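You operate a simulated robot arm through the tools that you are given. There is no shell and no other tool. Be economical: measure what you need, move in short steps, check, and stop when the job is done.

Carry out the task below with a simulated robot arm. There is one attempt and no reset: what you move stays moved.

TASK
Fill the rinse tub to its line and wash the brush out in it.
Fine: tap off, tub out from under the tap, brush back in its own tub.
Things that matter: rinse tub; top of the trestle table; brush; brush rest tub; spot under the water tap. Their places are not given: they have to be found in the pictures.

It is judged by the outcome, as a careful person would: the job done as asked, and still so three seconds after it is handed in. It fails if anything else is knocked over, pushed out of place, dropped, spilled or broken.

THE ROBOT
A 6-joint arm with a two-finger parallel gripper, fixed in place. Base frame: the origin is at the foot of the arm, x ahead of it, y to its left, z up; the work surface is at about z = 0.75. Lengths are in m, angles in rad, forces in N, time in s.
With the tool pointing down near the work surface it reaches from about 0.18 to 0.64 m from the base axis. Its first joint turns from -1.152 to 1.152 rad. Payload 2.7 kg.
Tool frame: the origin (TCP) lies between the finger pads and is the grasp point; the fingertips stand 0.023 m ahead of it; z points along the fingers, y is the line along which they close. The gripper opens to 0.094 m. The fingers are 0.038 m wide and 0.01 m thick; the gripper's body (0.054 by 0.096 m) begins 0.039 m behind the TCP.
Orientation is told as [roll, pitch, yaw] about the base's x, y, z axes, in that order, counted from this pose: with the fingers straight down and closing along the base's y, the tool's x points along the base's -x, its y along +y and its z along -z.

THE INTERFACE
- The arm moves only by the tool move_arm. Its argument "commands" is a list of rows, each a list of 7 numbers: the shift along the tool's x, y, z in units of 250 mm (1.0 is 250 mm), then the turn, a rotation vector about the tool's x, y, z in units of 60 degrees (1.0 is 60 degrees), then the opening in per cent of the stroke, from 0 (shut) to 100 (fully open). In form: [[dx, dy, dz, ax, ay, az, jaw], ...]. A call has 1 to 12 rows; each row is the pose to reach, as a shift and turn from the pose commanded when the call began, along the tool's axes at that moment. A call with a number of a shift or a turn outside -1 to 1 is refused whole. A row lasts 0.2 s, in which the tool goes at most 0.05 m and 0.15 rad; a call with a longer step from one row to the next is refused whole, and so is a gripper value outside its range. A pose out of reach is approached as far as the arm can. The call stops where the force on the tool passes 70 N (or 10 N more than at its start, if that is more) or the arm is blocked; 0.2 s more then pass. The fingers move at their own pace (about 0.045 m/s each) and stop on an object; they squeeze with about 31 N. The grip force told is the motor's: it shows also when the fingers shut on nothing. Time passes only in rows, and 0.2 s behind the last, so rows that repeat a pose let the fingers close. It gives the time, the measured TCP pose, the force on the tool (base axes), the opening and the grip force at its end, in the units of the frame above (readings bear some noise).
- Cameras (640 x 400 px; columns grow to the right, rows downward): "scene" is fixed at [0.0943, -0.4427, 1.4173]; the picture's right is [0.64, -0.77, 0.00], its down [-0.35, -0.29, -0.89] and it looks along [0.69, 0.57, -0.45] (base axes); focal length 350 px, centre (320, 200). "wrist" rides on the gripper at [-0.039, 0, -0.044] in the tool frame; the picture's right is [0.00, -1.00, 0.00], its down [0.97, 0.00, -0.24] and it looks along [0.24, 0.00, 0.97] (tool axes); focal length 218 px, centre (320, 200).
- grab_frame(camera): a new picture of that camera. No time passes.
- pixel_to_xyz(camera, pixels): for up to 12 pixels [column, row] of the newest picture of that camera ("zoom" is the newest enlarged one), the place [x, y, z] in the base frame of the surface seen there, good to about 0.002 m. No time passes.
- close_up(camera, box): a new picture of the part [left, top, right, bottom] of that camera's present view, enlarged. No time passes.
- job_done(): hands the job in; it is judged then, once.

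Work in short steps. Measure before you move; look again where a grasp or a placing could have gone wrong, and mend it. You have 80 turns and 46 pictures in all, the two below and enlarged ones among them. Open the gripper and draw the arm clear of the work before you hand the job in, unless the task says otherwise; then end with one line.

The tools are called as a command line: name --pt "numbers of a row" for each row, then --argument value for the rest, lists and objects as JSON in quotes. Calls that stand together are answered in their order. move_arm: Moves the arm, as the interface text tells. Its arguments: {"type":"object","properties":{"commands":{"type":"array","items":{"type":"array","items":{"type":"number"}}}},"required":["commands"]} The other tools are called the same way: grab_frame (camera) takes a picture; pixel_to_xyz (camera, pixels) gives the place of the surface under pixels of a picture; close_up (camera, box) takes an enlarged picture of a part of a camera's view; job_done () hands the job in.

At the start:

```text
clock: 0.0
ee_pos: [0.2971, -0.1734, 1.2623]
tcp_rot: [0.0, -0.002, 0.0]
wrist_force: [0.2, -0.7, 0.1]
gripper_width: 0.094
grasp_force: 0.0
```

scene: 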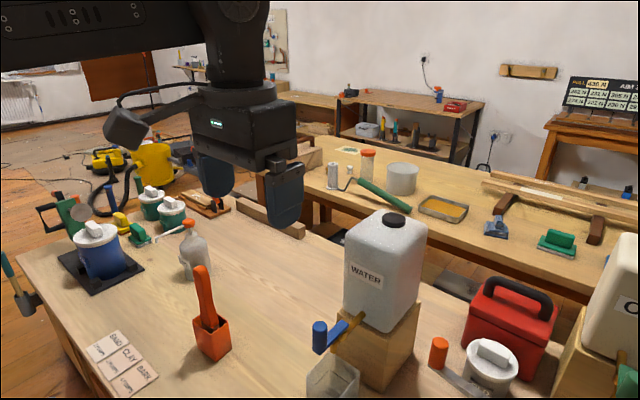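
wrist: 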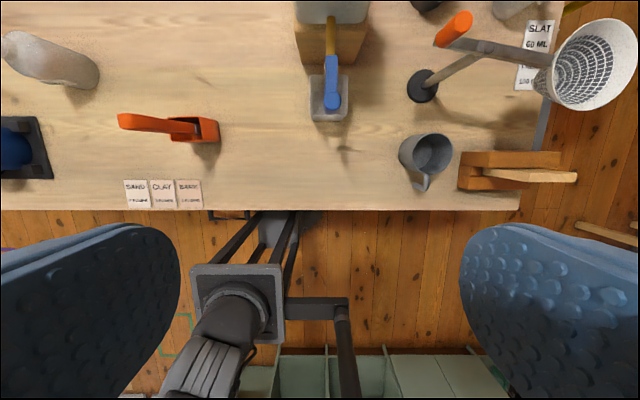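

The wrist view shows the orange brush in its tub near (185,128), and the tap with a blue lever over a clear tub near (330,95). I'll enlarge both.

close_up --camera "scene" --box '[280, 200, 440, 400]'

close_up --camera "wrist" --box '[100, 0, 460, 225]'

pixel_to_xyz --camera "wrist" --pixels '[[125, 120], [165, 126], [215, 120], [215, 140], [170, 140], [332, 100], [330, 65], [312, 118], [346, 118], [312, 78], [250, 150], [330, 40]]'

pixel_to_xyz --camera "scene" --pixels '[[319, 325], [318, 345], [345, 328], [330, 360], [357, 368], [310, 385], [345, 390], [200, 270], [210, 325], [230, 320], [195, 330], [213, 360]]'

```text
2.00 times, centred on (360, 300) of scene
```

zoom: 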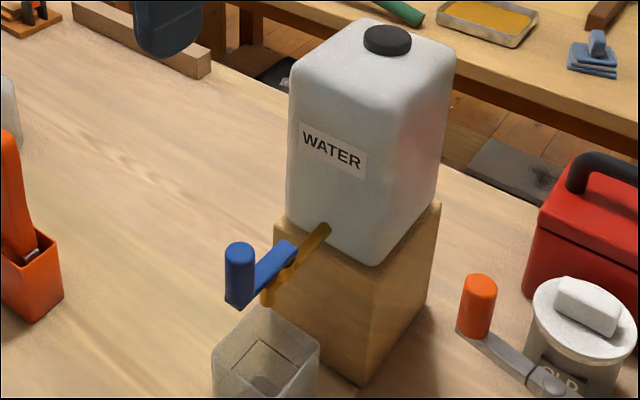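

```text
1.78 times, centred on (280, 112) of wrist
```

zoom: 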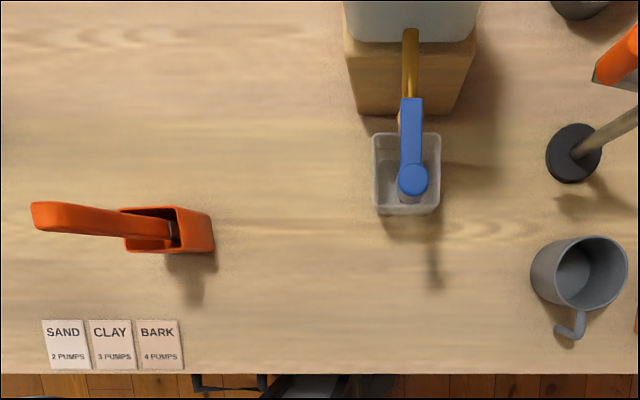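

```text
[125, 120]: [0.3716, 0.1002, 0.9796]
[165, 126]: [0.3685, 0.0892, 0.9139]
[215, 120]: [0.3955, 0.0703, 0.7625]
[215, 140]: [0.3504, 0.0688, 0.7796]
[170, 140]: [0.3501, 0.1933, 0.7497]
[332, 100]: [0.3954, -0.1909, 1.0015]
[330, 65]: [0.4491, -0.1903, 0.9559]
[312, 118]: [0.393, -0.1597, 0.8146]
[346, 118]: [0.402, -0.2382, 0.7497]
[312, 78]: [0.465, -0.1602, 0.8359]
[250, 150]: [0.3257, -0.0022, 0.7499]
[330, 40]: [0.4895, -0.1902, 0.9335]
```

```text
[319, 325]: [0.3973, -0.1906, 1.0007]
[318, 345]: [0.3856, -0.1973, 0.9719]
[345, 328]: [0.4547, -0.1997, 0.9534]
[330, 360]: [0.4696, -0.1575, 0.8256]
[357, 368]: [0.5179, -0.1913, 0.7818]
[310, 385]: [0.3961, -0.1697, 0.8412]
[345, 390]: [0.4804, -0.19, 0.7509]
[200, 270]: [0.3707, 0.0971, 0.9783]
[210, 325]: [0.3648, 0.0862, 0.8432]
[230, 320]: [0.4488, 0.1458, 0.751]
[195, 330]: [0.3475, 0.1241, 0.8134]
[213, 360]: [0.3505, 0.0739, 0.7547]
```

Lever knob is at about (0.396,-0.191,1.0), and the tub below it has its rim at about 0.84. I'll move to a tilted view from the front to see the tap, spout and tub line.

move_arm --pt "0.04 -0.01 0.1 0 -0.125 0 100" --pt "0.08 -0.02 0.2 0 -0.25 0 100" --pt "0.12 -0.03 0.3 0 -0.375 0 100" --pt "0.16 -0.04 0.4 0 -0.5 0 100" --pt "0.2 -0.05 0.5 0 -0.625 0 100" --pt "0.24 -0.06 0.6 0 -0.75 0 100" --pt "0.28 -0.07 0.7 0 -0.875 0 100" --pt "0.3 -0.07 0.8 0 -1.0 0 100"

grab_frame --camera "wrist"

```text
clock: 1.8
ee_pos: [0.2324, -0.1858, 1.0642]
tcp_rot: [0.001, -1.049, -0.002]
wrist_force: [0.2, 0.0, -0.7]
gripper_width: 0.0939
grasp_force: 0.0
out of reach, approached as far as the arm can: row 8
```

```text
41 pictures are left
```

wrist: 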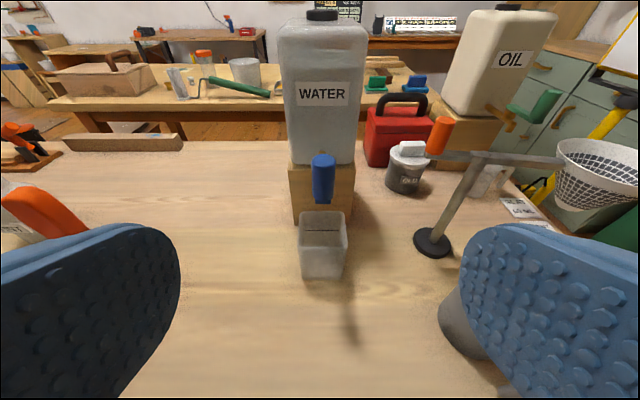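

close_up --camera "wrist" --box '[264, 140, 392, 290]'

pixel_to_xyz --camera "wrist" --pixels '[[300, 213], [345, 212], [302, 237], [347, 236], [304, 277], [343, 278], [322, 160], [322, 200], [317, 206], [330, 206], [322, 250], [322, 222]]'

```text
2.67 times, centred on (328, 215) of wrist
```

zoom: 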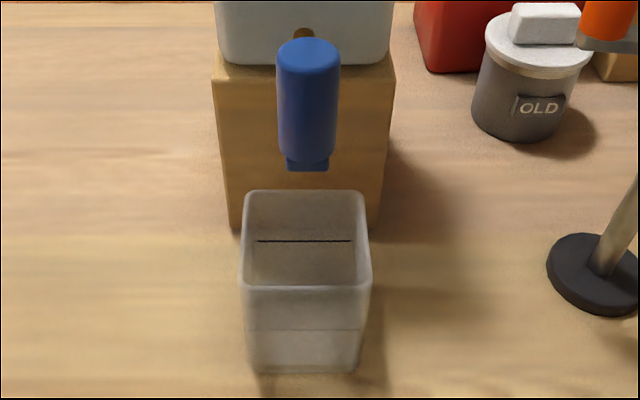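

```text
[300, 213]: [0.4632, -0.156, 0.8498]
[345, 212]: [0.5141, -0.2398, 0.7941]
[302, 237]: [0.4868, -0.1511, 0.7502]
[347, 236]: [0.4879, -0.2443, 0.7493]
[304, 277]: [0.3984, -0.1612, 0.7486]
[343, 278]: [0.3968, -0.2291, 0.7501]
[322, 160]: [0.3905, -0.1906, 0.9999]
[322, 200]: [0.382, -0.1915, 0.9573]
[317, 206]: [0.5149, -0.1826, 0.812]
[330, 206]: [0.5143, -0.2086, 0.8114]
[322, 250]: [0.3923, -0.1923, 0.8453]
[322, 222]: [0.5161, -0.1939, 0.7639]
```

pixel_to_xyz --camera "zoom" --pixels '[[305, 241], [270, 241], [340, 241], [305, 198], [245, 289], [367, 287], [305, 330], [305, 287], [305, 345], [305, 270], [308, 166], [303, 35]]'

close_up --camera "scene" --box '[290, 300, 370, 400]'

```text
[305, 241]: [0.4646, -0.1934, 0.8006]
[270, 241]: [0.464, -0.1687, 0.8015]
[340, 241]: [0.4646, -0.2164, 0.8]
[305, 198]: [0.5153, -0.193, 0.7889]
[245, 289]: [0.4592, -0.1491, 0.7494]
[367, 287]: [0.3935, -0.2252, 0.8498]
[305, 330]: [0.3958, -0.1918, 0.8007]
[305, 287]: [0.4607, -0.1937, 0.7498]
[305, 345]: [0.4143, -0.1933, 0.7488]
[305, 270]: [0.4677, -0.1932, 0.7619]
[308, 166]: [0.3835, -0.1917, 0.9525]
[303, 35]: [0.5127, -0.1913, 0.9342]
```

```text
4.00 times, centred on (330, 350) of scene
```

zoom: 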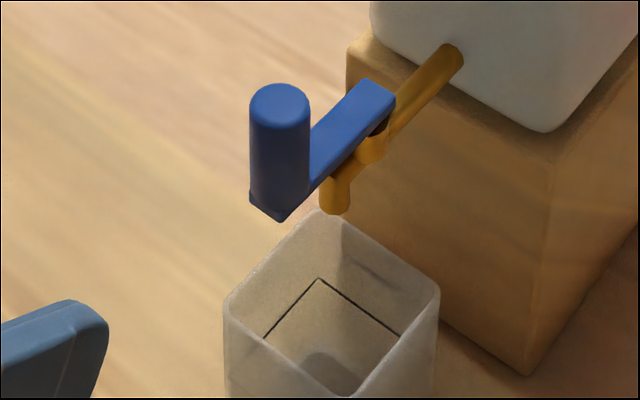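

The line sits at z≈0.80, with the tub floor at 0.75 and rim at 0.85. I'll measure the spout and lever in the zoom picture, around spout (335,205), pivot (375,130) and lever (355,120).

pixel_to_xyz --camera "zoom" --pixels '[[335, 208], [333, 190], [372, 150], [380, 126], [375, 92], [320, 160], [280, 95], [280, 200], [440, 60], [320, 210], [300, 130], [282, 215]]'

close_up --camera "scene" --box '[160, 250, 260, 375]'

```text
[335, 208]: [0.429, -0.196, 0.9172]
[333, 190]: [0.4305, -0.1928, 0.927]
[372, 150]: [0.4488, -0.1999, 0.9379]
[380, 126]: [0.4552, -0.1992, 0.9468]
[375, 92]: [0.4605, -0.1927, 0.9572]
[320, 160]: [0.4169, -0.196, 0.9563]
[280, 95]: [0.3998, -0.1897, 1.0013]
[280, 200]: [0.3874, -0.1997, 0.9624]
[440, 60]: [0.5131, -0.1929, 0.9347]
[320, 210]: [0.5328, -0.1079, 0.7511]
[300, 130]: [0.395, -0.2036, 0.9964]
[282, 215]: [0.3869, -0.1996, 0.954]
```

```text
3.20 times, centred on (210, 312) of scene
```

zoom: 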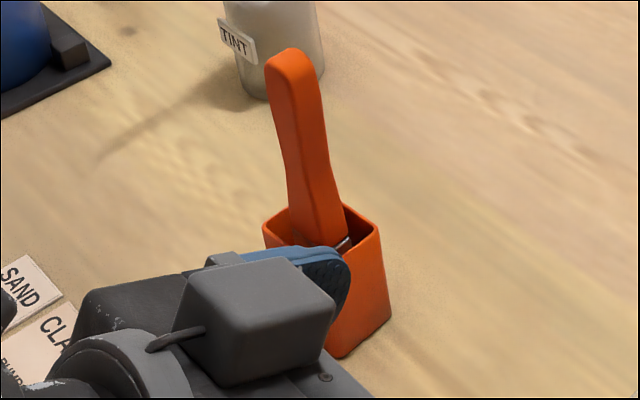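

Spout outlet is at (0.43,-0.192,0.915), centred over the tub. The lever pivots at (0.45,-0.191) and the knob is at (0.397,-0.191). I'll go vertical above the knob.

move_arm --pt "-0.04 -0.0025 0.071 0 0.125 0 60" --pt "-0.08 -0.005 0.142 0 0.25 0 60" --pt "-0.12 -0.0075 0.214 0 0.375 0 60" --pt "-0.165 -0.01 0.286 0 0.5 0 60" --pt "-0.206 -0.0125 0.357 0 0.625 0 60" --pt "-0.25 -0.015 0.429 0 0.75 0 60" --pt "-0.29 -0.0175 0.5 0 0.875 0 60" --pt "-0.33 -0.02 0.572 0 1.0 0 60"

grab_frame --camera "wrist"

```text
clock: 3.6
ee_pos: [0.3967, -0.1915, 1.0641]
tcp_rot: [0.0, 0.0, 0.0]
wrist_force: [-0.1, 1.5, 0.1]
gripper_width: 0.0564
grasp_force: 0.0
```

```text
37 pictures are left
```

wrist: 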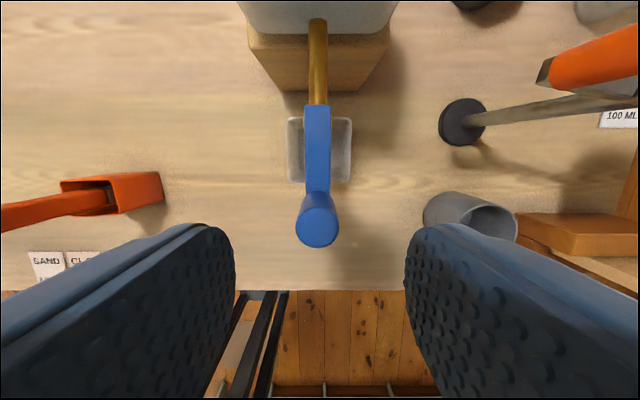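

The knob is centred between the fingers at (317,225). I'll descend to z≈0.988 and close on it.

move_arm --pt "0 0 0.1 0 0 0 60" --pt "0 0 0.2 0 0 0 60" --pt "0 0 0.304 0 0 0 60" --pt "0 0 0.304 0 0 0 0" --pt "0 0 0.304 0 0 0 0" --pt "0 0 0.304 0 0 0 0"

grab_frame --camera "wrist"

```text
clock: 5.0
ee_pos: [0.3967, -0.1914, 0.9871]
tcp_rot: [-0.001, 0.0, -0.001]
wrist_force: [1.0, 0.5, -3.6]
gripper_width: 0.0236
grasp_force: 44.4
```

```text
36 pictures are left
```

wrist: 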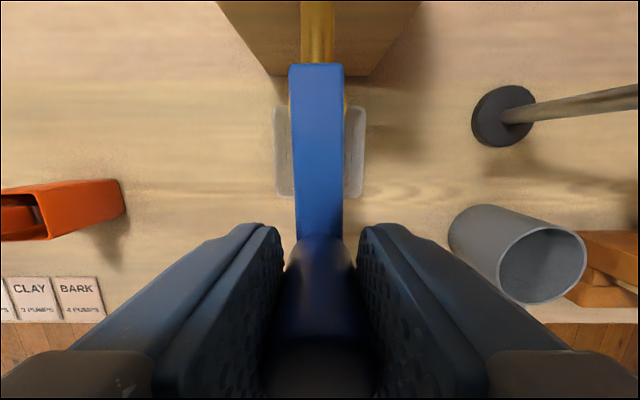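

Knob is gripped (0.0236 m). I'll try turning it gently toward +y by about 0.19 rad on its arc.

move_arm --pt "-0.001 0.02 0 0 0 0.09 0" --pt "-0.004 0.04 0 0 0 0.18 0"

close_up --camera "scene" --box '[290, 300, 370, 400]'

```text
clock: 5.6
ee_pos: [0.3984, -0.189, 0.9892]
tcp_rot: [-0.008, -0.007, -0.191]
wrist_force: [12.6, -66.0, -19.8]
gripper_width: 0.0233
grasp_force: 44.7
```

```text
4.00 times, centred on (330, 350) of scene
```

zoom: 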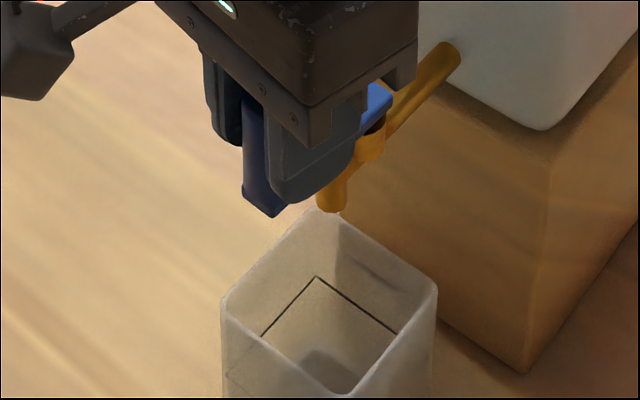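

Blocked with 66 N that way, so that is the shut stop. I'll go back to the start pose.

move_arm --pt "-0.002 -0.02 0 0 0 -0.09 0" --pt "-0.004 -0.04 0 0 0 -0.18 0"

```text
clock: 6.2
ee_pos: [0.3957, -0.1899, 0.9897]
tcp_rot: [0.001, 0.002, 0.002]
wrist_force: [-3.8, -11.1, -3.5]
gripper_width: 0.0234
grasp_force: 44.5
```

Now I'll try the other way, toward -y.

move_arm --pt "-0.001 -0.02 0 0 0 -0.09 0" --pt "-0.004 -0.04 0 0 0 -0.18 0"

close_up --camera "scene" --box '[290, 300, 370, 400]'

```text
clock: 6.8
ee_pos: [0.3984, -0.1995, 0.989]
tcp_rot: [0.005, 0.001, 0.192]
wrist_force: [-14.9, 4.3, 3.2]
gripper_width: 0.0235
grasp_force: 45.0
```

```text
4.00 times, centred on (330, 350) of scene
```

zoom: 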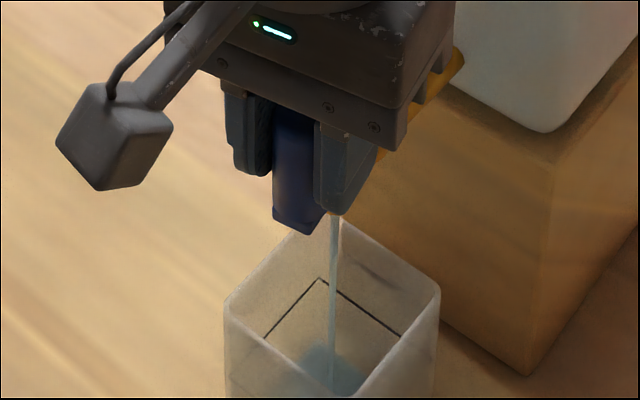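

Water is flowing into the tub. I'll hold here about 1.2 s and look at the level.

move_arm --pt "0 0 0 0 0 0 0" --pt "0 0 0 0 0 0 0" --pt "0 0 0 0 0 0 0" --pt "0 0 0 0 0 0 0" --pt "0 0 0 0 0 0 0"

close_up --camera "scene" --box '[290, 300, 370, 400]'

```text
clock: 8.0
ee_pos: [0.399, -0.202, 0.9888]
tcp_rot: [-0.001, -0.001, 0.189]
wrist_force: [-16.2, 0.2, 1.0]
gripper_width: 0.0232
grasp_force: 44.7
```

```text
4.00 times, centred on (330, 350) of scene
```

zoom: 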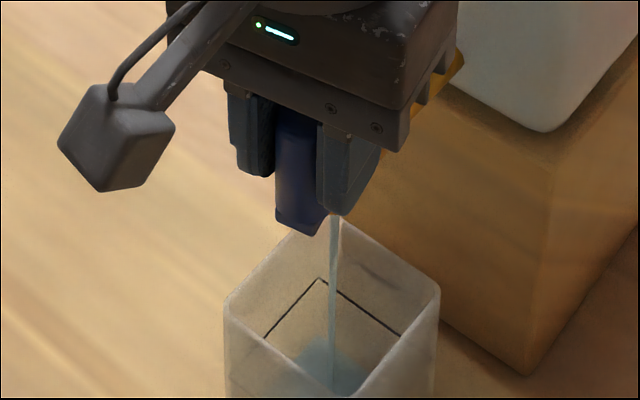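

pixel_to_xyz --camera "zoom" --pixels '[[350, 375], [320, 375], [360, 360], [370, 350], [310, 360], [325, 345]]'

move_arm --pt "0 0 0 0 0 0 0" --pt "0 0 0 0 0 0 0" --pt "0 0 0 0 0 0 0" --pt "0 0 0 0 0 0 0" --pt "0 0 0 0 0 0 0" --pt "0 0 0 0 0 0 0" --pt "0 0 0 0 0 0 0" --pt "0 0 0 0 0 0 0" --pt "0 0 0 0 0 0 0"

close_up --camera "scene" --box '[290, 300, 370, 400]'

```text
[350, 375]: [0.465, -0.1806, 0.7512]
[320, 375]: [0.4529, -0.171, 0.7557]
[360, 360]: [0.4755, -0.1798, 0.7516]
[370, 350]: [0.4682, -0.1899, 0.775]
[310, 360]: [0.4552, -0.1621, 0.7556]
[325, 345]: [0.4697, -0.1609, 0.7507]
```

```text
clock: 10.0
ee_pos: [0.3988, -0.2009, 0.9887]
tcp_rot: [0.0, -0.004, 0.188]
wrist_force: [-17.7, -6.0, -2.9]
gripper_width: 0.0235
grasp_force: 45.6
```

```text
4.00 times, centred on (330, 350) of scene
```

zoom: 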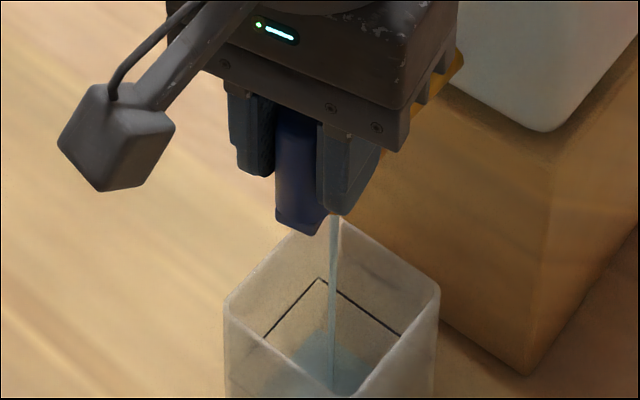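

pixel_to_xyz --camera "zoom" --pixels '[[350, 375], [320, 375], [360, 360], [345, 350], [310, 360], [322, 340], [322, 330]]'

move_arm --pt "0 0 0 0 0 0 0" --pt "0 0 0 0 0 0 0" --pt "0 0 0 0 0 0 0" --pt "0 0 0 0 0 0 0" --pt "0 0 0 0 0 0 0" --pt "0 0 0 0 0 0 0" --pt "0 0 0 0 0 0 0" --pt "0 0 0 0 0 0 0" --pt "0 0 0 0 0 0 0" --pt "0 0 0 0 0 0 0" --pt "0 0 0 0 0 0 0" --pt "0 0 0 0 0 0 0"

close_up --camera "scene" --box '[290, 300, 370, 400]'

```text
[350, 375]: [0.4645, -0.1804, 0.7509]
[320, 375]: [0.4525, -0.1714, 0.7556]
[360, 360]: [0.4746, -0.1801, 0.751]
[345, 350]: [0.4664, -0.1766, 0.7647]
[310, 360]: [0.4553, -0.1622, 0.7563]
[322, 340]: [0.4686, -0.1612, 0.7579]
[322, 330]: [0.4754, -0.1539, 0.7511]
```

```text
clock: 12.6
ee_pos: [0.3984, -0.2009, 0.9889]
tcp_rot: [-0.002, -0.001, 0.189]
wrist_force: [-17.3, -3.9, -4.6]
gripper_width: 0.0237
grasp_force: 45.3
```

```text
4.00 times, centred on (330, 350) of scene
```

zoom: 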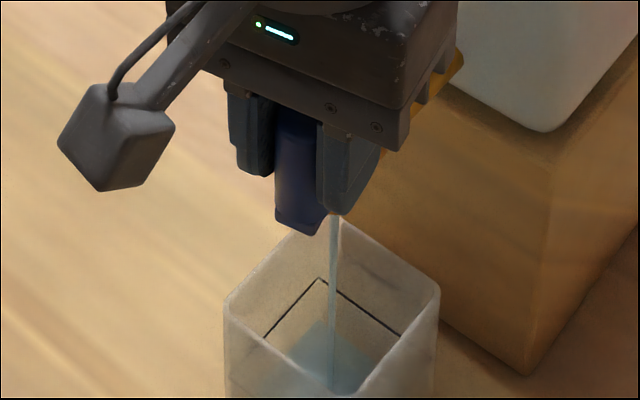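

Level is about halfway from floor to line: the water's back corner is near row 318 and the line near 279. I'll hold 2.6 s more and look.

move_arm --pt "0 0 0 0 0 0 0" --pt "0 0 0 0 0 0 0" --pt "0 0 0 0 0 0 0" --pt "0 0 0 0 0 0 0" --pt "0 0 0 0 0 0 0" --pt "0 0 0 0 0 0 0" --pt "0 0 0 0 0 0 0" --pt "0 0 0 0 0 0 0" --pt "0 0 0 0 0 0 0" --pt "0 0 0 0 0 0 0" --pt "0 0 0 0 0 0 0" --pt "0 0 0 0 0 0 0"

close_up --camera "scene" --box '[310, 350, 350, 400]'

```text
clock: 15.2
ee_pos: [0.399, -0.2008, 0.9876]
tcp_rot: [-0.001, 0.0, 0.188]
wrist_force: [-15.7, -2.5, -5.2]
gripper_width: 0.0233
grasp_force: 45.2
```

```text
8.00 times, centred on (330, 375) of scene
```

zoom: 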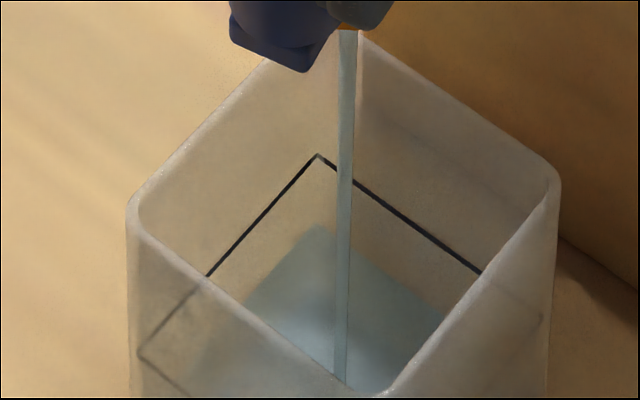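

In the 8x view the water corner is at row 226 and the line corner at row 156, about 22 mm left. I'll hold 2.6 s more.

move_arm --pt "0 0 0 0 0 0 0" --pt "0 0 0 0 0 0 0" --pt "0 0 0 0 0 0 0" --pt "0 0 0 0 0 0 0" --pt "0 0 0 0 0 0 0" --pt "0 0 0 0 0 0 0" --pt "0 0 0 0 0 0 0" --pt "0 0 0 0 0 0 0" --pt "0 0 0 0 0 0 0" --pt "0 0 0 0 0 0 0" --pt "0 0 0 0 0 0 0" --pt "0 0 0 0 0 0 0"

close_up --camera "scene" --box '[310, 350, 350, 400]'

```text
clock: 17.8
ee_pos: [0.3989, -0.2013, 0.9882]
tcp_rot: [0.002, -0.002, 0.188]
wrist_force: [-13.7, -2.2, -4.7]
gripper_width: 0.0234
grasp_force: 44.9
```

```text
8.00 times, centred on (330, 375) of scene
```

zoom: 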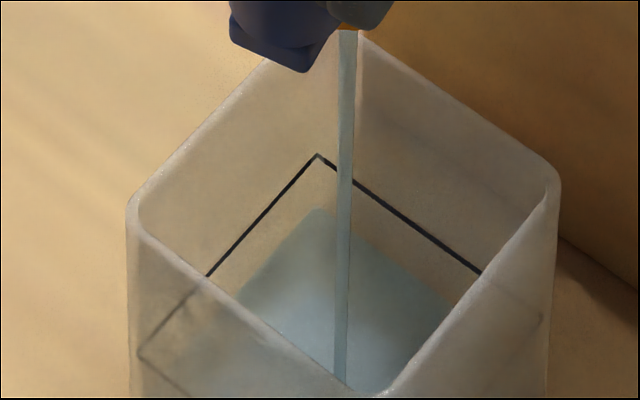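

Rate is about 7 px/s with 52 px left, so roughly 7.5 s. I'll hold two calls (5.2 s) and look.

move_arm --pt "0 0 0 0 0 0 0" --pt "0 0 0 0 0 0 0" --pt "0 0 0 0 0 0 0" --pt "0 0 0 0 0 0 0" --pt "0 0 0 0 0 0 0" --pt "0 0 0 0 0 0 0" --pt "0 0 0 0 0 0 0" --pt "0 0 0 0 0 0 0" --pt "0 0 0 0 0 0 0" --pt "0 0 0 0 0 0 0" --pt "0 0 0 0 0 0 0" --pt "0 0 0 0 0 0 0"

move_arm --pt "0 0 0 0 0 0 0" --pt "0 0 0 0 0 0 0" --pt "0 0 0 0 0 0 0" --pt "0 0 0 0 0 0 0" --pt "0 0 0 0 0 0 0" --pt "0 0 0 0 0 0 0" --pt "0 0 0 0 0 0 0" --pt "0 0 0 0 0 0 0" --pt "0 0 0 0 0 0 0" --pt "0 0 0 0 0 0 0" --pt "0 0 0 0 0 0 0" --pt "0 0 0 0 0 0 0"

close_up --camera "scene" --box '[310, 350, 350, 400]'

```text
clock: 20.4
ee_pos: [0.3988, -0.2004, 0.9882]
tcp_rot: [-0.001, -0.003, 0.188]
wrist_force: [-12.2, -1.9, -3.5]
gripper_width: 0.0234
grasp_force: 44.7
```

```text
clock: 23.0
ee_pos: [0.3981, -0.2011, 0.9889]
tcp_rot: [0.0, -0.001, 0.188]
wrist_force: [-8.6, -1.7, -1.4]
gripper_width: 0.0233
grasp_force: 44.9
```

```text
8.00 times, centred on (330, 375) of scene
```

zoom: 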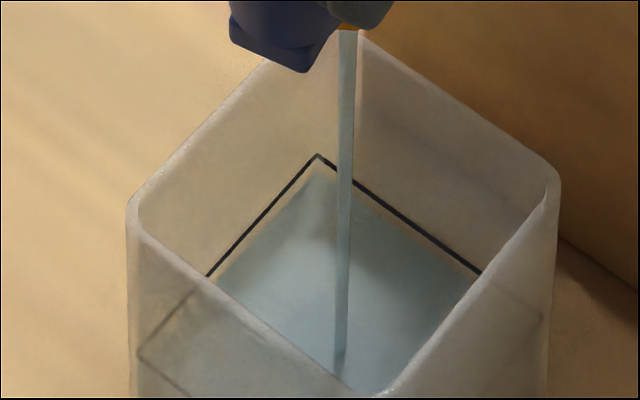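

About 16 px left, roughly 2.3 s. I'll hold 1.4 s and then close the lever in the same call with a slight overshoot to be sure it's shut.

move_arm --pt "0 0 0 0 0 0 0" --pt "0 0 0 0 0 0 0" --pt "0 0 0 0 0 0 0" --pt "0 0 0 0 0 0 0" --pt "0 0 0 0 0 0 0" --pt "0 0 0 0 0 0 0" --pt "0 0 0 0 0 0 0" --pt "-0.003 0.028 0 0 0 0.09 0" --pt "-0.006 0.054 0 0 0 0.18 0" --pt "-0.006 0.054 0 0 0 0.18 0"

close_up --camera "scene" --box '[310, 350, 350, 400]'

```text
clock: 25.2
ee_pos: [0.3994, -0.188, 0.9887]
tcp_rot: [-0.001, -0.004, 0.0]
wrist_force: [2.2, -23.9, -1.8]
gripper_width: 0.0233
grasp_force: 45.0
```

```text
8.00 times, centred on (330, 375) of scene
```

zoom: 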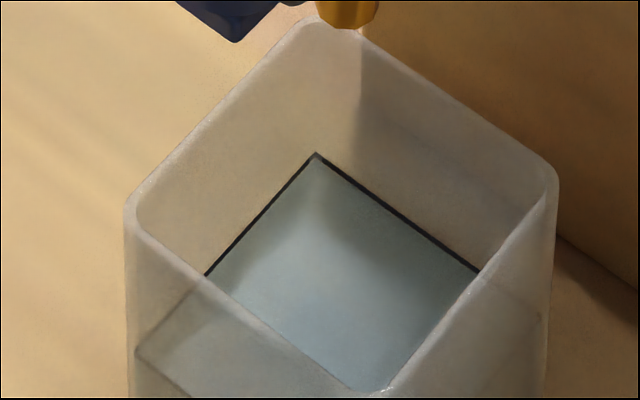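

The stream has stopped and the level meets the line. I'll ease the side load, open the fingers and rise straight up.

move_arm --pt "0 -0.01 0 0 0 0 0" --pt "0 -0.01 0 0 0 0 50" --pt "0 -0.01 0 0 0 0 50" --pt "0 -0.01 0 0 0 0 50" --pt "0 -0.01 -0.15 0 0 0 50" --pt "0 -0.01 -0.3 0 0 0 50" --pt "0.1 -0.01 -0.4 0 0 0 100" --pt "0.3 -0.01 -0.4 0 0 0 100"

grab_frame --camera "scene"

```text
clock: 27.0
ee_pos: [0.3227, -0.1894, 1.0872]
tcp_rot: [0.0, -0.001, 0.001]
wrist_force: [-0.4, 0.2, -0.4]
gripper_width: 0.0938
grasp_force: 0.1
```

```text
26 pictures are left
```

scene: 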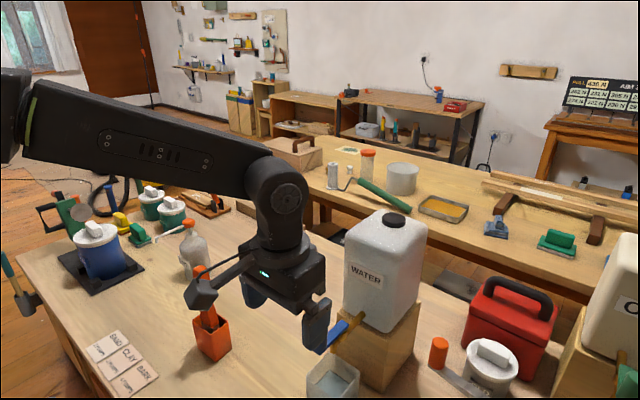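

Tap is shut and dry. Before the tilted grasp on the tub, I'll measure the grey cube on the gripper bracket at (200,295) and the cable tip, plus the knob and tub rim.

pixel_to_xyz --camera "scene" --pixels '[[198, 285], [205, 303], [240, 268], [265, 273], [318, 325], [327, 340], [333, 358], [308, 378], [357, 375], [255, 295]]'

grab_frame --camera "wrist"

```text
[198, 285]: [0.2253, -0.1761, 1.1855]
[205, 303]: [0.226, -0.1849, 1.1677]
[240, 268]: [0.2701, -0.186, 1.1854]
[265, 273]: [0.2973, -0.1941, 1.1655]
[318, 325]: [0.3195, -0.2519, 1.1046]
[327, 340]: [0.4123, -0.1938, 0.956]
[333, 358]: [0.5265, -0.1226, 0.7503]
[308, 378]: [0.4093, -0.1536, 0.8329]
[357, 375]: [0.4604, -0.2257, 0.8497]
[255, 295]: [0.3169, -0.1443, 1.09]
```

```text
25 pictures are left
```

wrist: 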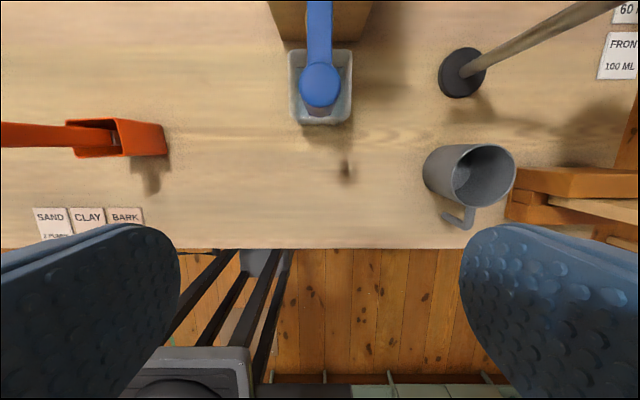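

The cube hangs on the tool's +x side, about 0.098 m out, so a 45° tilt keeps it clear of the table. I'll move to a pre-grasp at (0.325,-0.191,0.908) tilted 45°, and measure the mug and table edge.

pixel_to_xyz --camera "wrist" --pixels '[[425, 170], [440, 212], [400, 235], [250, 245], [160, 150], [292, 55], [350, 55], [292, 115], [349, 118], [225, 180]]'

move_arm --pt "0 0 0.12 0 -0.125 0 100" --pt "0 0 0.24 0 -0.25 0 100" --pt "0 0 0.36 0 -0.375 0 100" --pt "0 -0.003 0.48 0 -0.5 0 100" --pt "-0.004 -0.006 0.6 0 -0.625 0 100" --pt "-0.008 -0.006 0.717 0 -0.75 0 100"

grab_frame --camera "wrist"

```text
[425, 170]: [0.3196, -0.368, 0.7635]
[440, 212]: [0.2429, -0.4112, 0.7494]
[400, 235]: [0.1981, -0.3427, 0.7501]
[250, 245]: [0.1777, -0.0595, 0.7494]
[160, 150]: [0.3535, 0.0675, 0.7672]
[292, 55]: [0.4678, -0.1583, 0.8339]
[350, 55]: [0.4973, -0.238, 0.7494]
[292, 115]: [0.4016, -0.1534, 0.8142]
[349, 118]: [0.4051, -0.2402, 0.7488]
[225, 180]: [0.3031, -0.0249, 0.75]
```

```text
clock: 28.4
ee_pos: [0.3249, -0.1904, 0.9085]
tcp_rot: [0.003, -0.787, -0.003]
wrist_force: [0.6, -0.6, 0.8]
gripper_width: 0.094
grasp_force: 0.0
```

```text
24 pictures are left
```

wrist: 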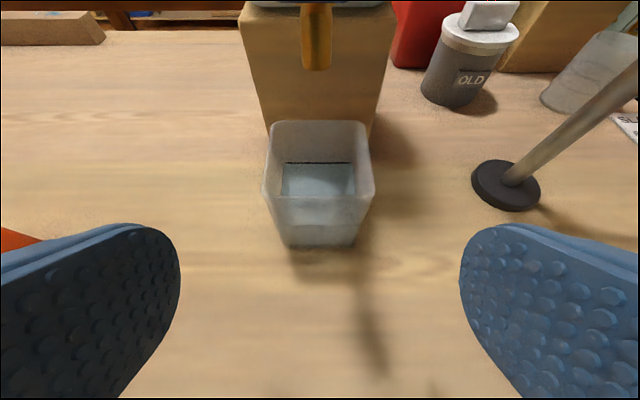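

The tub is centred between the fingers (cols 265–373). I'll advance 0.117 m along the tool axis.

move_arm --pt "0 0 0.1 0 0 0 100" --pt "0 0 0.2 0 0 0 100" --pt "0 0 0.3 0 0 0 100" --pt "0 0 0.38 0 0 0 100" --pt "0 0 0.44 0 0 0 100" --pt "0 0 0.47 0 0 0 100"

grab_frame --camera "wrist"

close_up --camera "scene" --box '[240, 270, 400, 400]'

```text
clock: 29.8
ee_pos: [0.4081, -0.1897, 0.8261]
tcp_rot: [0.0, -0.786, 0.0]
wrist_force: [-0.1, 1.0, -0.1]
gripper_width: 0.0941
grasp_force: 0.1
```

```text
23 pictures are left
```

wrist: 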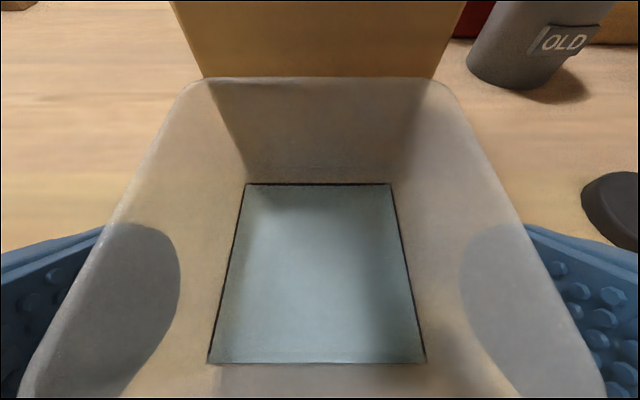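

```text
3.08 times, centred on (320, 335) of scene
```

zoom: 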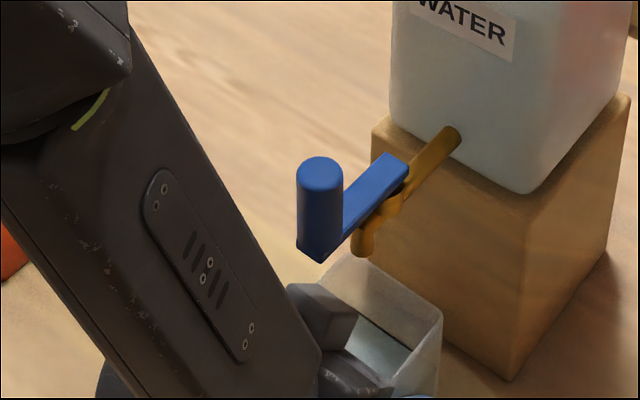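

Fingers straddle the tub's walls and the water meets the line all around. I'll close the grip.

move_arm --pt "0 0 0 0 0 0 65" --pt "0 0 0 0 0 0 50" --pt "0 0 0 0 0 0 40" --pt "0 0 0 0 0 0 40"

```text
clock: 30.8
ee_pos: [0.4077, -0.1911, 0.8257]
tcp_rot: [0.0, -0.788, -0.001]
wrist_force: [0.0, 1.4, -0.4]
gripper_width: 0.0748
grasp_force: 31.2
```

Held at 0.0748 m with 31 N. I'll lift about 12 mm and draw the tub slowly 0.09 m toward the base.

move_arm --pt "-0.015 0 -0.015 0 0 0 40" --pt "-0.034 0 -0.034 0 0 0 40" --pt "-0.034 0 -0.034 0 0 0 40" --pt "-0.024 0 -0.044 0 0 0 40" --pt "0.006 0 -0.074 0 0 0 40" --pt "0.042 0 -0.11 0 0 0 40" --pt "0.078 0 -0.146 0 0 0 40" --pt "0.114 0 -0.182 0 0 0 40" --pt "0.15 0 -0.218 0 0 0 40" --pt "0.186 0 -0.254 0 0 0 40" --pt "0.21 0 -0.278 0 0 0 40" --pt "0.221 0 -0.289 0 0 0 40"

grab_frame --camera "wrist"

```text
clock: 33.4
ee_pos: [0.3179, -0.1912, 0.8376]
tcp_rot: [-0.001, -0.787, -0.001]
wrist_force: [-0.9, 0.5, -5.2]
gripper_width: 0.075
grasp_force: 30.7
```

```text
21 pictures are left
```

wrist: 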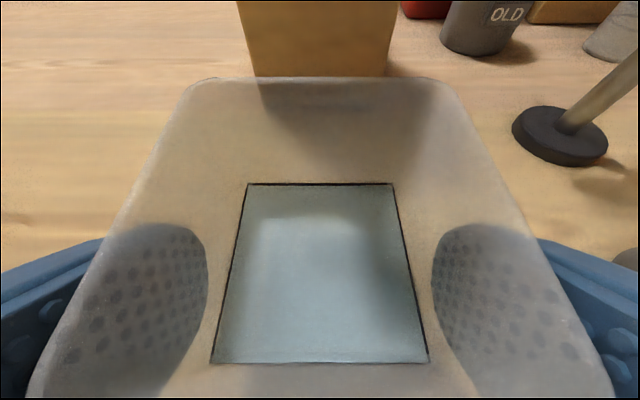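

The tub hangs level. I'll carry it 0.13 m toward +y, to y≈-0.06 on clear table.

move_arm --pt "0 0.015 0 0 0 0 40" --pt "0 0.06 0 0 0 0 40" --pt "0 0.115 0 0 0 0 40" --pt "0 0.17 0 0 0 0 40" --pt "0 0.225 0 0 0 0 40" --pt "0 0.28 0 0 0 0 40" --pt "0 0.335 0 0 0 0 40" --pt "0 0.39 0 0 0 0 40" --pt "0 0.445 0 0 0 0 40" --pt "0 0.49 0 0 0 0 40" --pt "0 0.515 0 0 0 0 40" --pt "0 0.52 0 0 0 0 40"

move_arm --pt "0.011 0 0.011 0 0 0 40" --pt "0.023 0 0.023 0 0 0 40" --pt "0.031 0 0.031 0 0 0 40" --pt "0.034 0 0.034 0 0 0 40" --pt "0.034 0 0.034 0 0 0 40"

grab_frame --camera "scene"

```text
clock: 36.0
ee_pos: [0.3379, -0.086, 0.8729]
tcp_rot: [0.008, -0.784, -0.007]
wrist_force: [-0.2, 0.4, -4.4]
gripper_width: 0.0749
grasp_force: 30.7
out of reach, approached as far as the arm can: row 4, 5, 6, 7, 8, 9, 10, 11, 12
```

```text
clock: 37.2
ee_pos: [0.3415, -0.0901, 0.8706]
tcp_rot: [0.007, -0.785, -0.005]
wrist_force: [-0.3, 0.1, -3.7]
gripper_width: 0.0749
grasp_force: 31.0
out of reach, approached as far as the arm can: row 1, 2, 3, 4, 5
```

```text
20 pictures are left
```

scene: 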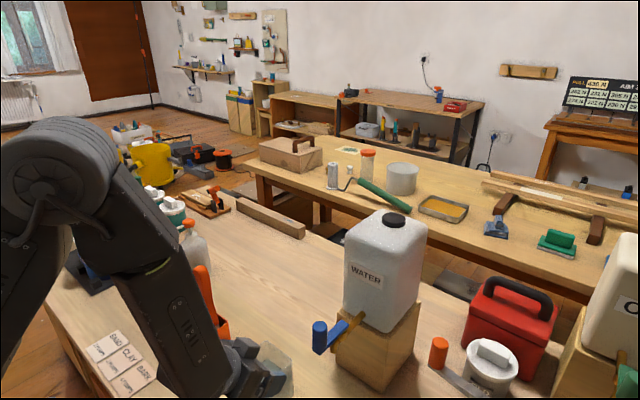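

The pose was out of reach so near the base, and the tub is held level at z 0.87. I'll move it outward in +x and slightly up, and read where it goes.

move_arm --pt "-0.028 0 0.014 0 0 0 40" --pt "-0.056 0 0.028 0 0 0 40" --pt "-0.085 0 0.042 0 0 0 40" --pt "-0.113 0 0.056 0 0 0 40" --pt "-0.141 0 0.07 0 0 0 40" --pt "-0.17 0 0.085 0 0 0 40" --pt "-0.198 0 0.099 0 0 0 40" --pt "-0.226 0 0.113 0 0 0 40"

grab_frame --camera "wrist"

```text
clock: 39.0
ee_pos: [0.402, -0.0907, 0.8891]
tcp_rot: [-0.001, -0.786, 0.0]
wrist_force: [0.2, -0.2, -2.6]
gripper_width: 0.0753
grasp_force: 30.9
```

```text
19 pictures are left
```

wrist: 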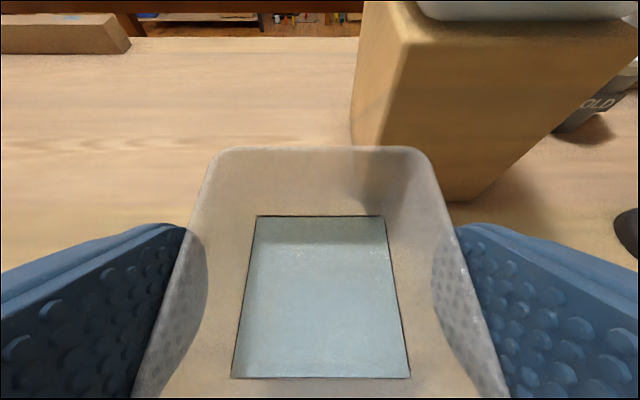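

The tub appears lower in the fingers than before (back rim now row 148, was 78). I'll measure where it is.

pixel_to_xyz --camera "wrist" --pixels '[[230, 150], [410, 150], [260, 216], [380, 216], [320, 150], [235, 376], [405, 376], [320, 110], [205, 200], [440, 195]]'

close_up --camera "scene" --box '[200, 270, 360, 400]'

```text
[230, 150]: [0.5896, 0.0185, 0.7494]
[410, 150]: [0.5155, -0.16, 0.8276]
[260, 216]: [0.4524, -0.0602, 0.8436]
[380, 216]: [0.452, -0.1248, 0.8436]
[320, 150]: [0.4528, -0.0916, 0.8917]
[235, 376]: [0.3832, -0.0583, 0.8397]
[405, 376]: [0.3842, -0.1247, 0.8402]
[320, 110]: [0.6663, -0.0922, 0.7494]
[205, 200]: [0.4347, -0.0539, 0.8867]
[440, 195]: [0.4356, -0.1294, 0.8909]
```

```text
3.08 times, centred on (280, 335) of scene
```

zoom: 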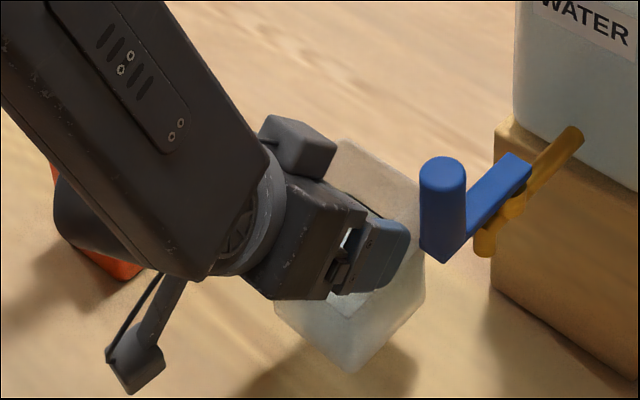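

The tub slid about 2 cm down in the pads, with its bottom at about z 0.79 and level within 3°. I'll set it down now, slowly.

move_arm --pt "0.025 0 0.025 0 0 0 40" --pt "0.05 0 0.05 0 0 0 40" --pt "0.073 0 0.073 0 0 0 40" --pt "0.093 0 0.093 0 0 0 40" --pt "0.106 0 0.106 0 0 0 40" --pt "0.114 0 0.114 0 0 0 40"

grab_frame --camera "wrist"

pixel_to_xyz --camera "wrist" --pixels '[[320, 150], [260, 216], [380, 216], [235, 376], [405, 376], [205, 200], [440, 195]]'

```text
clock: 40.4
ee_pos: [0.4023, -0.0897, 0.8498]
tcp_rot: [0.002, -0.79, -0.002]
wrist_force: [-0.4, -0.2, -2.7]
gripper_width: 0.0745
grasp_force: 31.4
```

```text
17 pictures are left
```

wrist: 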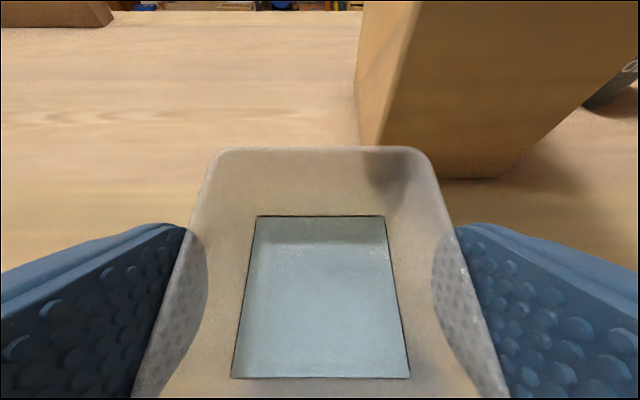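

```text
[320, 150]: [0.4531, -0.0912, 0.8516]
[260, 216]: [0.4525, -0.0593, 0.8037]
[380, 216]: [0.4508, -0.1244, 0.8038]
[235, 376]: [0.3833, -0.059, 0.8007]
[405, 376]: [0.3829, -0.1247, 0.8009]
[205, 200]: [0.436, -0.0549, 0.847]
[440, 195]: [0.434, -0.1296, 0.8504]
```

The grip is holding steady now and the bottom is just above the table. I'll shift it gently 0.04 m further from the tap and then lower the last 3 mm.

move_arm --pt "-0.003 0.005 -0.003 0 0 0 40" --pt "-0.005 0.02 -0.005 0 0 0 40" --pt "-0.005 0.045 -0.005 0 0 0 40" --pt "-0.005 0.075 -0.005 0 0 0 40" --pt "-0.005 0.105 -0.005 0 0 0 40" --pt "-0.005 0.13 -0.005 0 0 0 40" --pt "-0.005 0.15 -0.005 0 0 0 40" --pt "-0.005 0.16 -0.005 0 0 0 40" --pt "0 0.16 0 0 0 0 40" --pt "0.004 0.16 0.004 0 0 0 40" --pt "0.008 0.16 0.008 0 0 0 40" --pt "0.01 0.16 0.01 0 0 0 40"

grab_frame --camera "wrist"

pixel_to_xyz --camera "wrist" --pixels '[[320, 150], [260, 216], [380, 216], [235, 376], [405, 376], [205, 200], [440, 195]]'

```text
clock: 43.0
ee_pos: [0.4062, -0.055, 0.8508]
tcp_rot: [0.014, -0.784, -0.006]
wrist_force: [-0.3, -0.4, -3.6]
gripper_width: 0.0748
grasp_force: 30.7
out of reach, approached as far as the arm can: row 8, 9, 10, 11, 12
```

```text
16 pictures are left
```

wrist: 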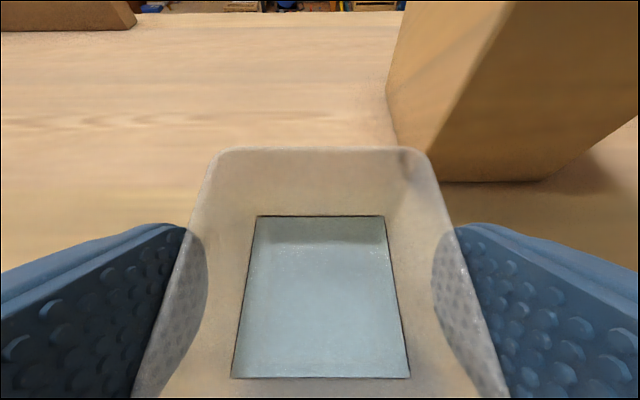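

```text
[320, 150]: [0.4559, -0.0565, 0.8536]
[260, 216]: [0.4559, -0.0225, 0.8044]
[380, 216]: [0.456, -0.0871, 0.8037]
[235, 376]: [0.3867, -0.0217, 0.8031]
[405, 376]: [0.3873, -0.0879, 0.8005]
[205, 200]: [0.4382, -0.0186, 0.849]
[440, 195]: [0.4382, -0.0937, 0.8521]
```

Again at the reach edge for this tilt, but the tub is held level about 2 mm over the table at (0.42,-0.055). I'll back slightly into reach while lowering the last few mm.

move_arm --pt "-0.012 -0.01 0.018 0 0 0 40" --pt "-0.023 -0.02 0.04 0 0 0 40" --pt "-0.023 -0.02 0.045 0 0 0 40" --pt "-0.023 -0.02 0.045 0 0 0 40"

grab_frame --camera "wrist"

pixel_to_xyz --camera "wrist" --pixels '[[320, 150], [260, 216], [380, 216], [235, 376], [405, 376], [205, 200], [440, 195]]'

```text
clock: 44.0
ee_pos: [0.4173, -0.0588, 0.8481]
tcp_rot: [0.003, -0.788, -0.002]
wrist_force: [0.2, 0.0, -2.9]
gripper_width: 0.0747
grasp_force: 31.7
```

```text
15 pictures are left
```

wrist: 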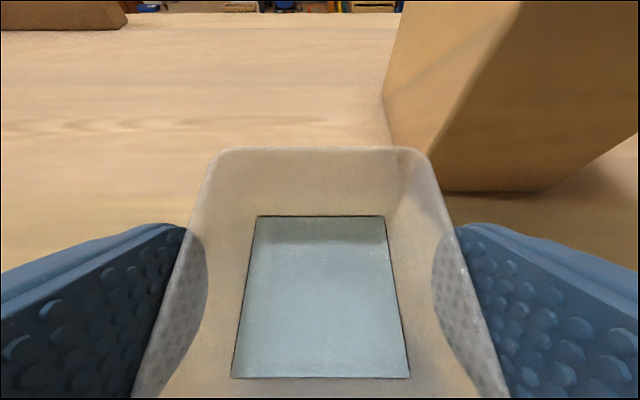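

```text
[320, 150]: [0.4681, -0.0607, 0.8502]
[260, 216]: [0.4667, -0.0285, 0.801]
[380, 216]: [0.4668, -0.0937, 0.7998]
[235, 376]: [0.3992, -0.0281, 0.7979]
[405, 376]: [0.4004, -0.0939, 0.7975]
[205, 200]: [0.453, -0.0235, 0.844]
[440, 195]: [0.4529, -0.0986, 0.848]
```

Line reads z≈0.80, so the tub is on the table. I'll nudge down 1 mm, open, and retreat back along the tool axis.

move_arm --pt "0.003 0 0.003 0 0 0 40" --pt "0.003 0 0.003 0 0 0 80" --pt "0.003 0 0.003 0 0 0 90" --pt "0.003 0 0.003 0 0 0 100" --pt "0.003 0 -0.1 0 0 0 100" --pt "0.003 0 -0.25 0 0 0 100" --pt "-0.06 0 -0.4 0 0 0 100" --pt "-0.2 0 -0.5 0 0 0 100"

grab_frame --camera "scene"

```text
clock: 45.8
ee_pos: [0.3636, -0.0588, 0.9718]
tcp_rot: [-0.001, -0.787, 0.002]
wrist_force: [-0.3, 0.9, -0.9]
gripper_width: 0.0941
grasp_force: 0.0
```

```text
14 pictures are left
```

scene: 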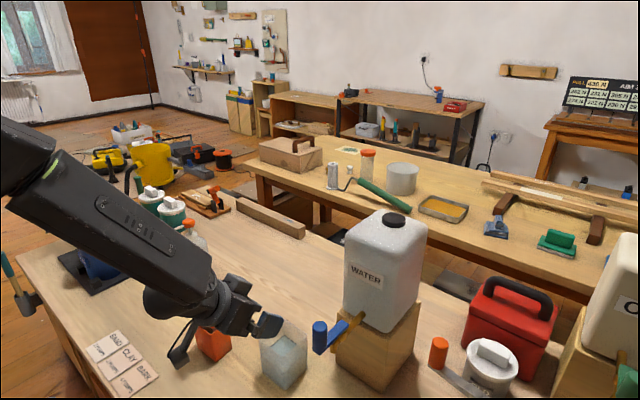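

The tub stands upright in the open with its water. I'll rise, go vertical, and look at the brush.

move_arm --pt "-0.08 0 -0.11 0 0 0 100" --pt "-0.16 0.06 -0.22 0 0.125 0 100" --pt "-0.24 0.12 -0.33 0 0.25 0 100" --pt "-0.32 0.18 -0.44 0 0.375 0 100" --pt "-0.4 0.24 -0.55 0 0.5 0 100" --pt "-0.48 0.3 -0.65 0 0.625 0 100" --pt "-0.48 0.36 -0.65 0 0.75 0 100"

grab_frame --camera "wrist"

close_up --camera "scene" --box '[160, 240, 320, 400]'

```text
clock: 47.4
ee_pos: [0.3344, 0.0311, 1.1701]
tcp_rot: [0.0, -0.001, 0.0]
wrist_force: [-0.3, 0.6, -0.6]
gripper_width: 0.094
grasp_force: 0.1
out of reach, approached as far as the arm can: row 2
```

```text
13 pictures are left
```

wrist: 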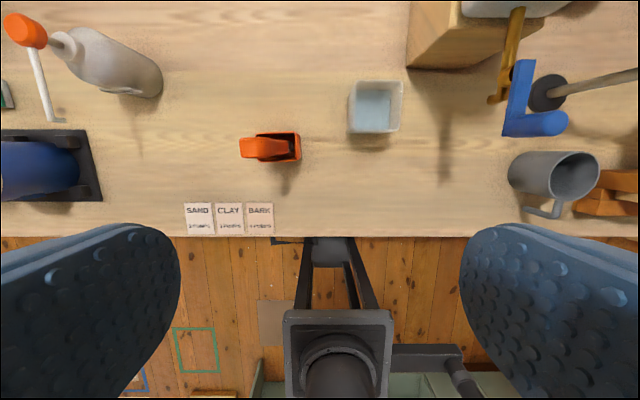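

```text
2.50 times, centred on (240, 320) of scene
```

zoom: 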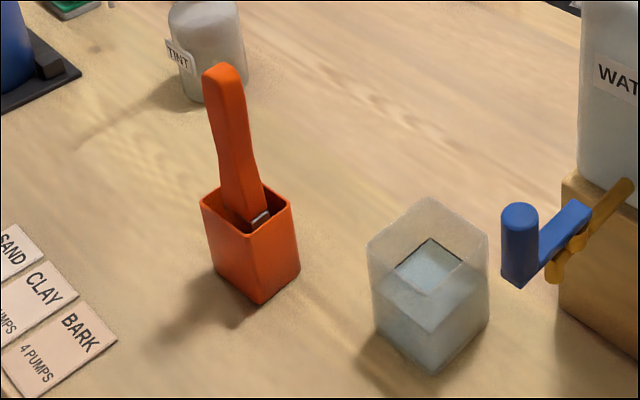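

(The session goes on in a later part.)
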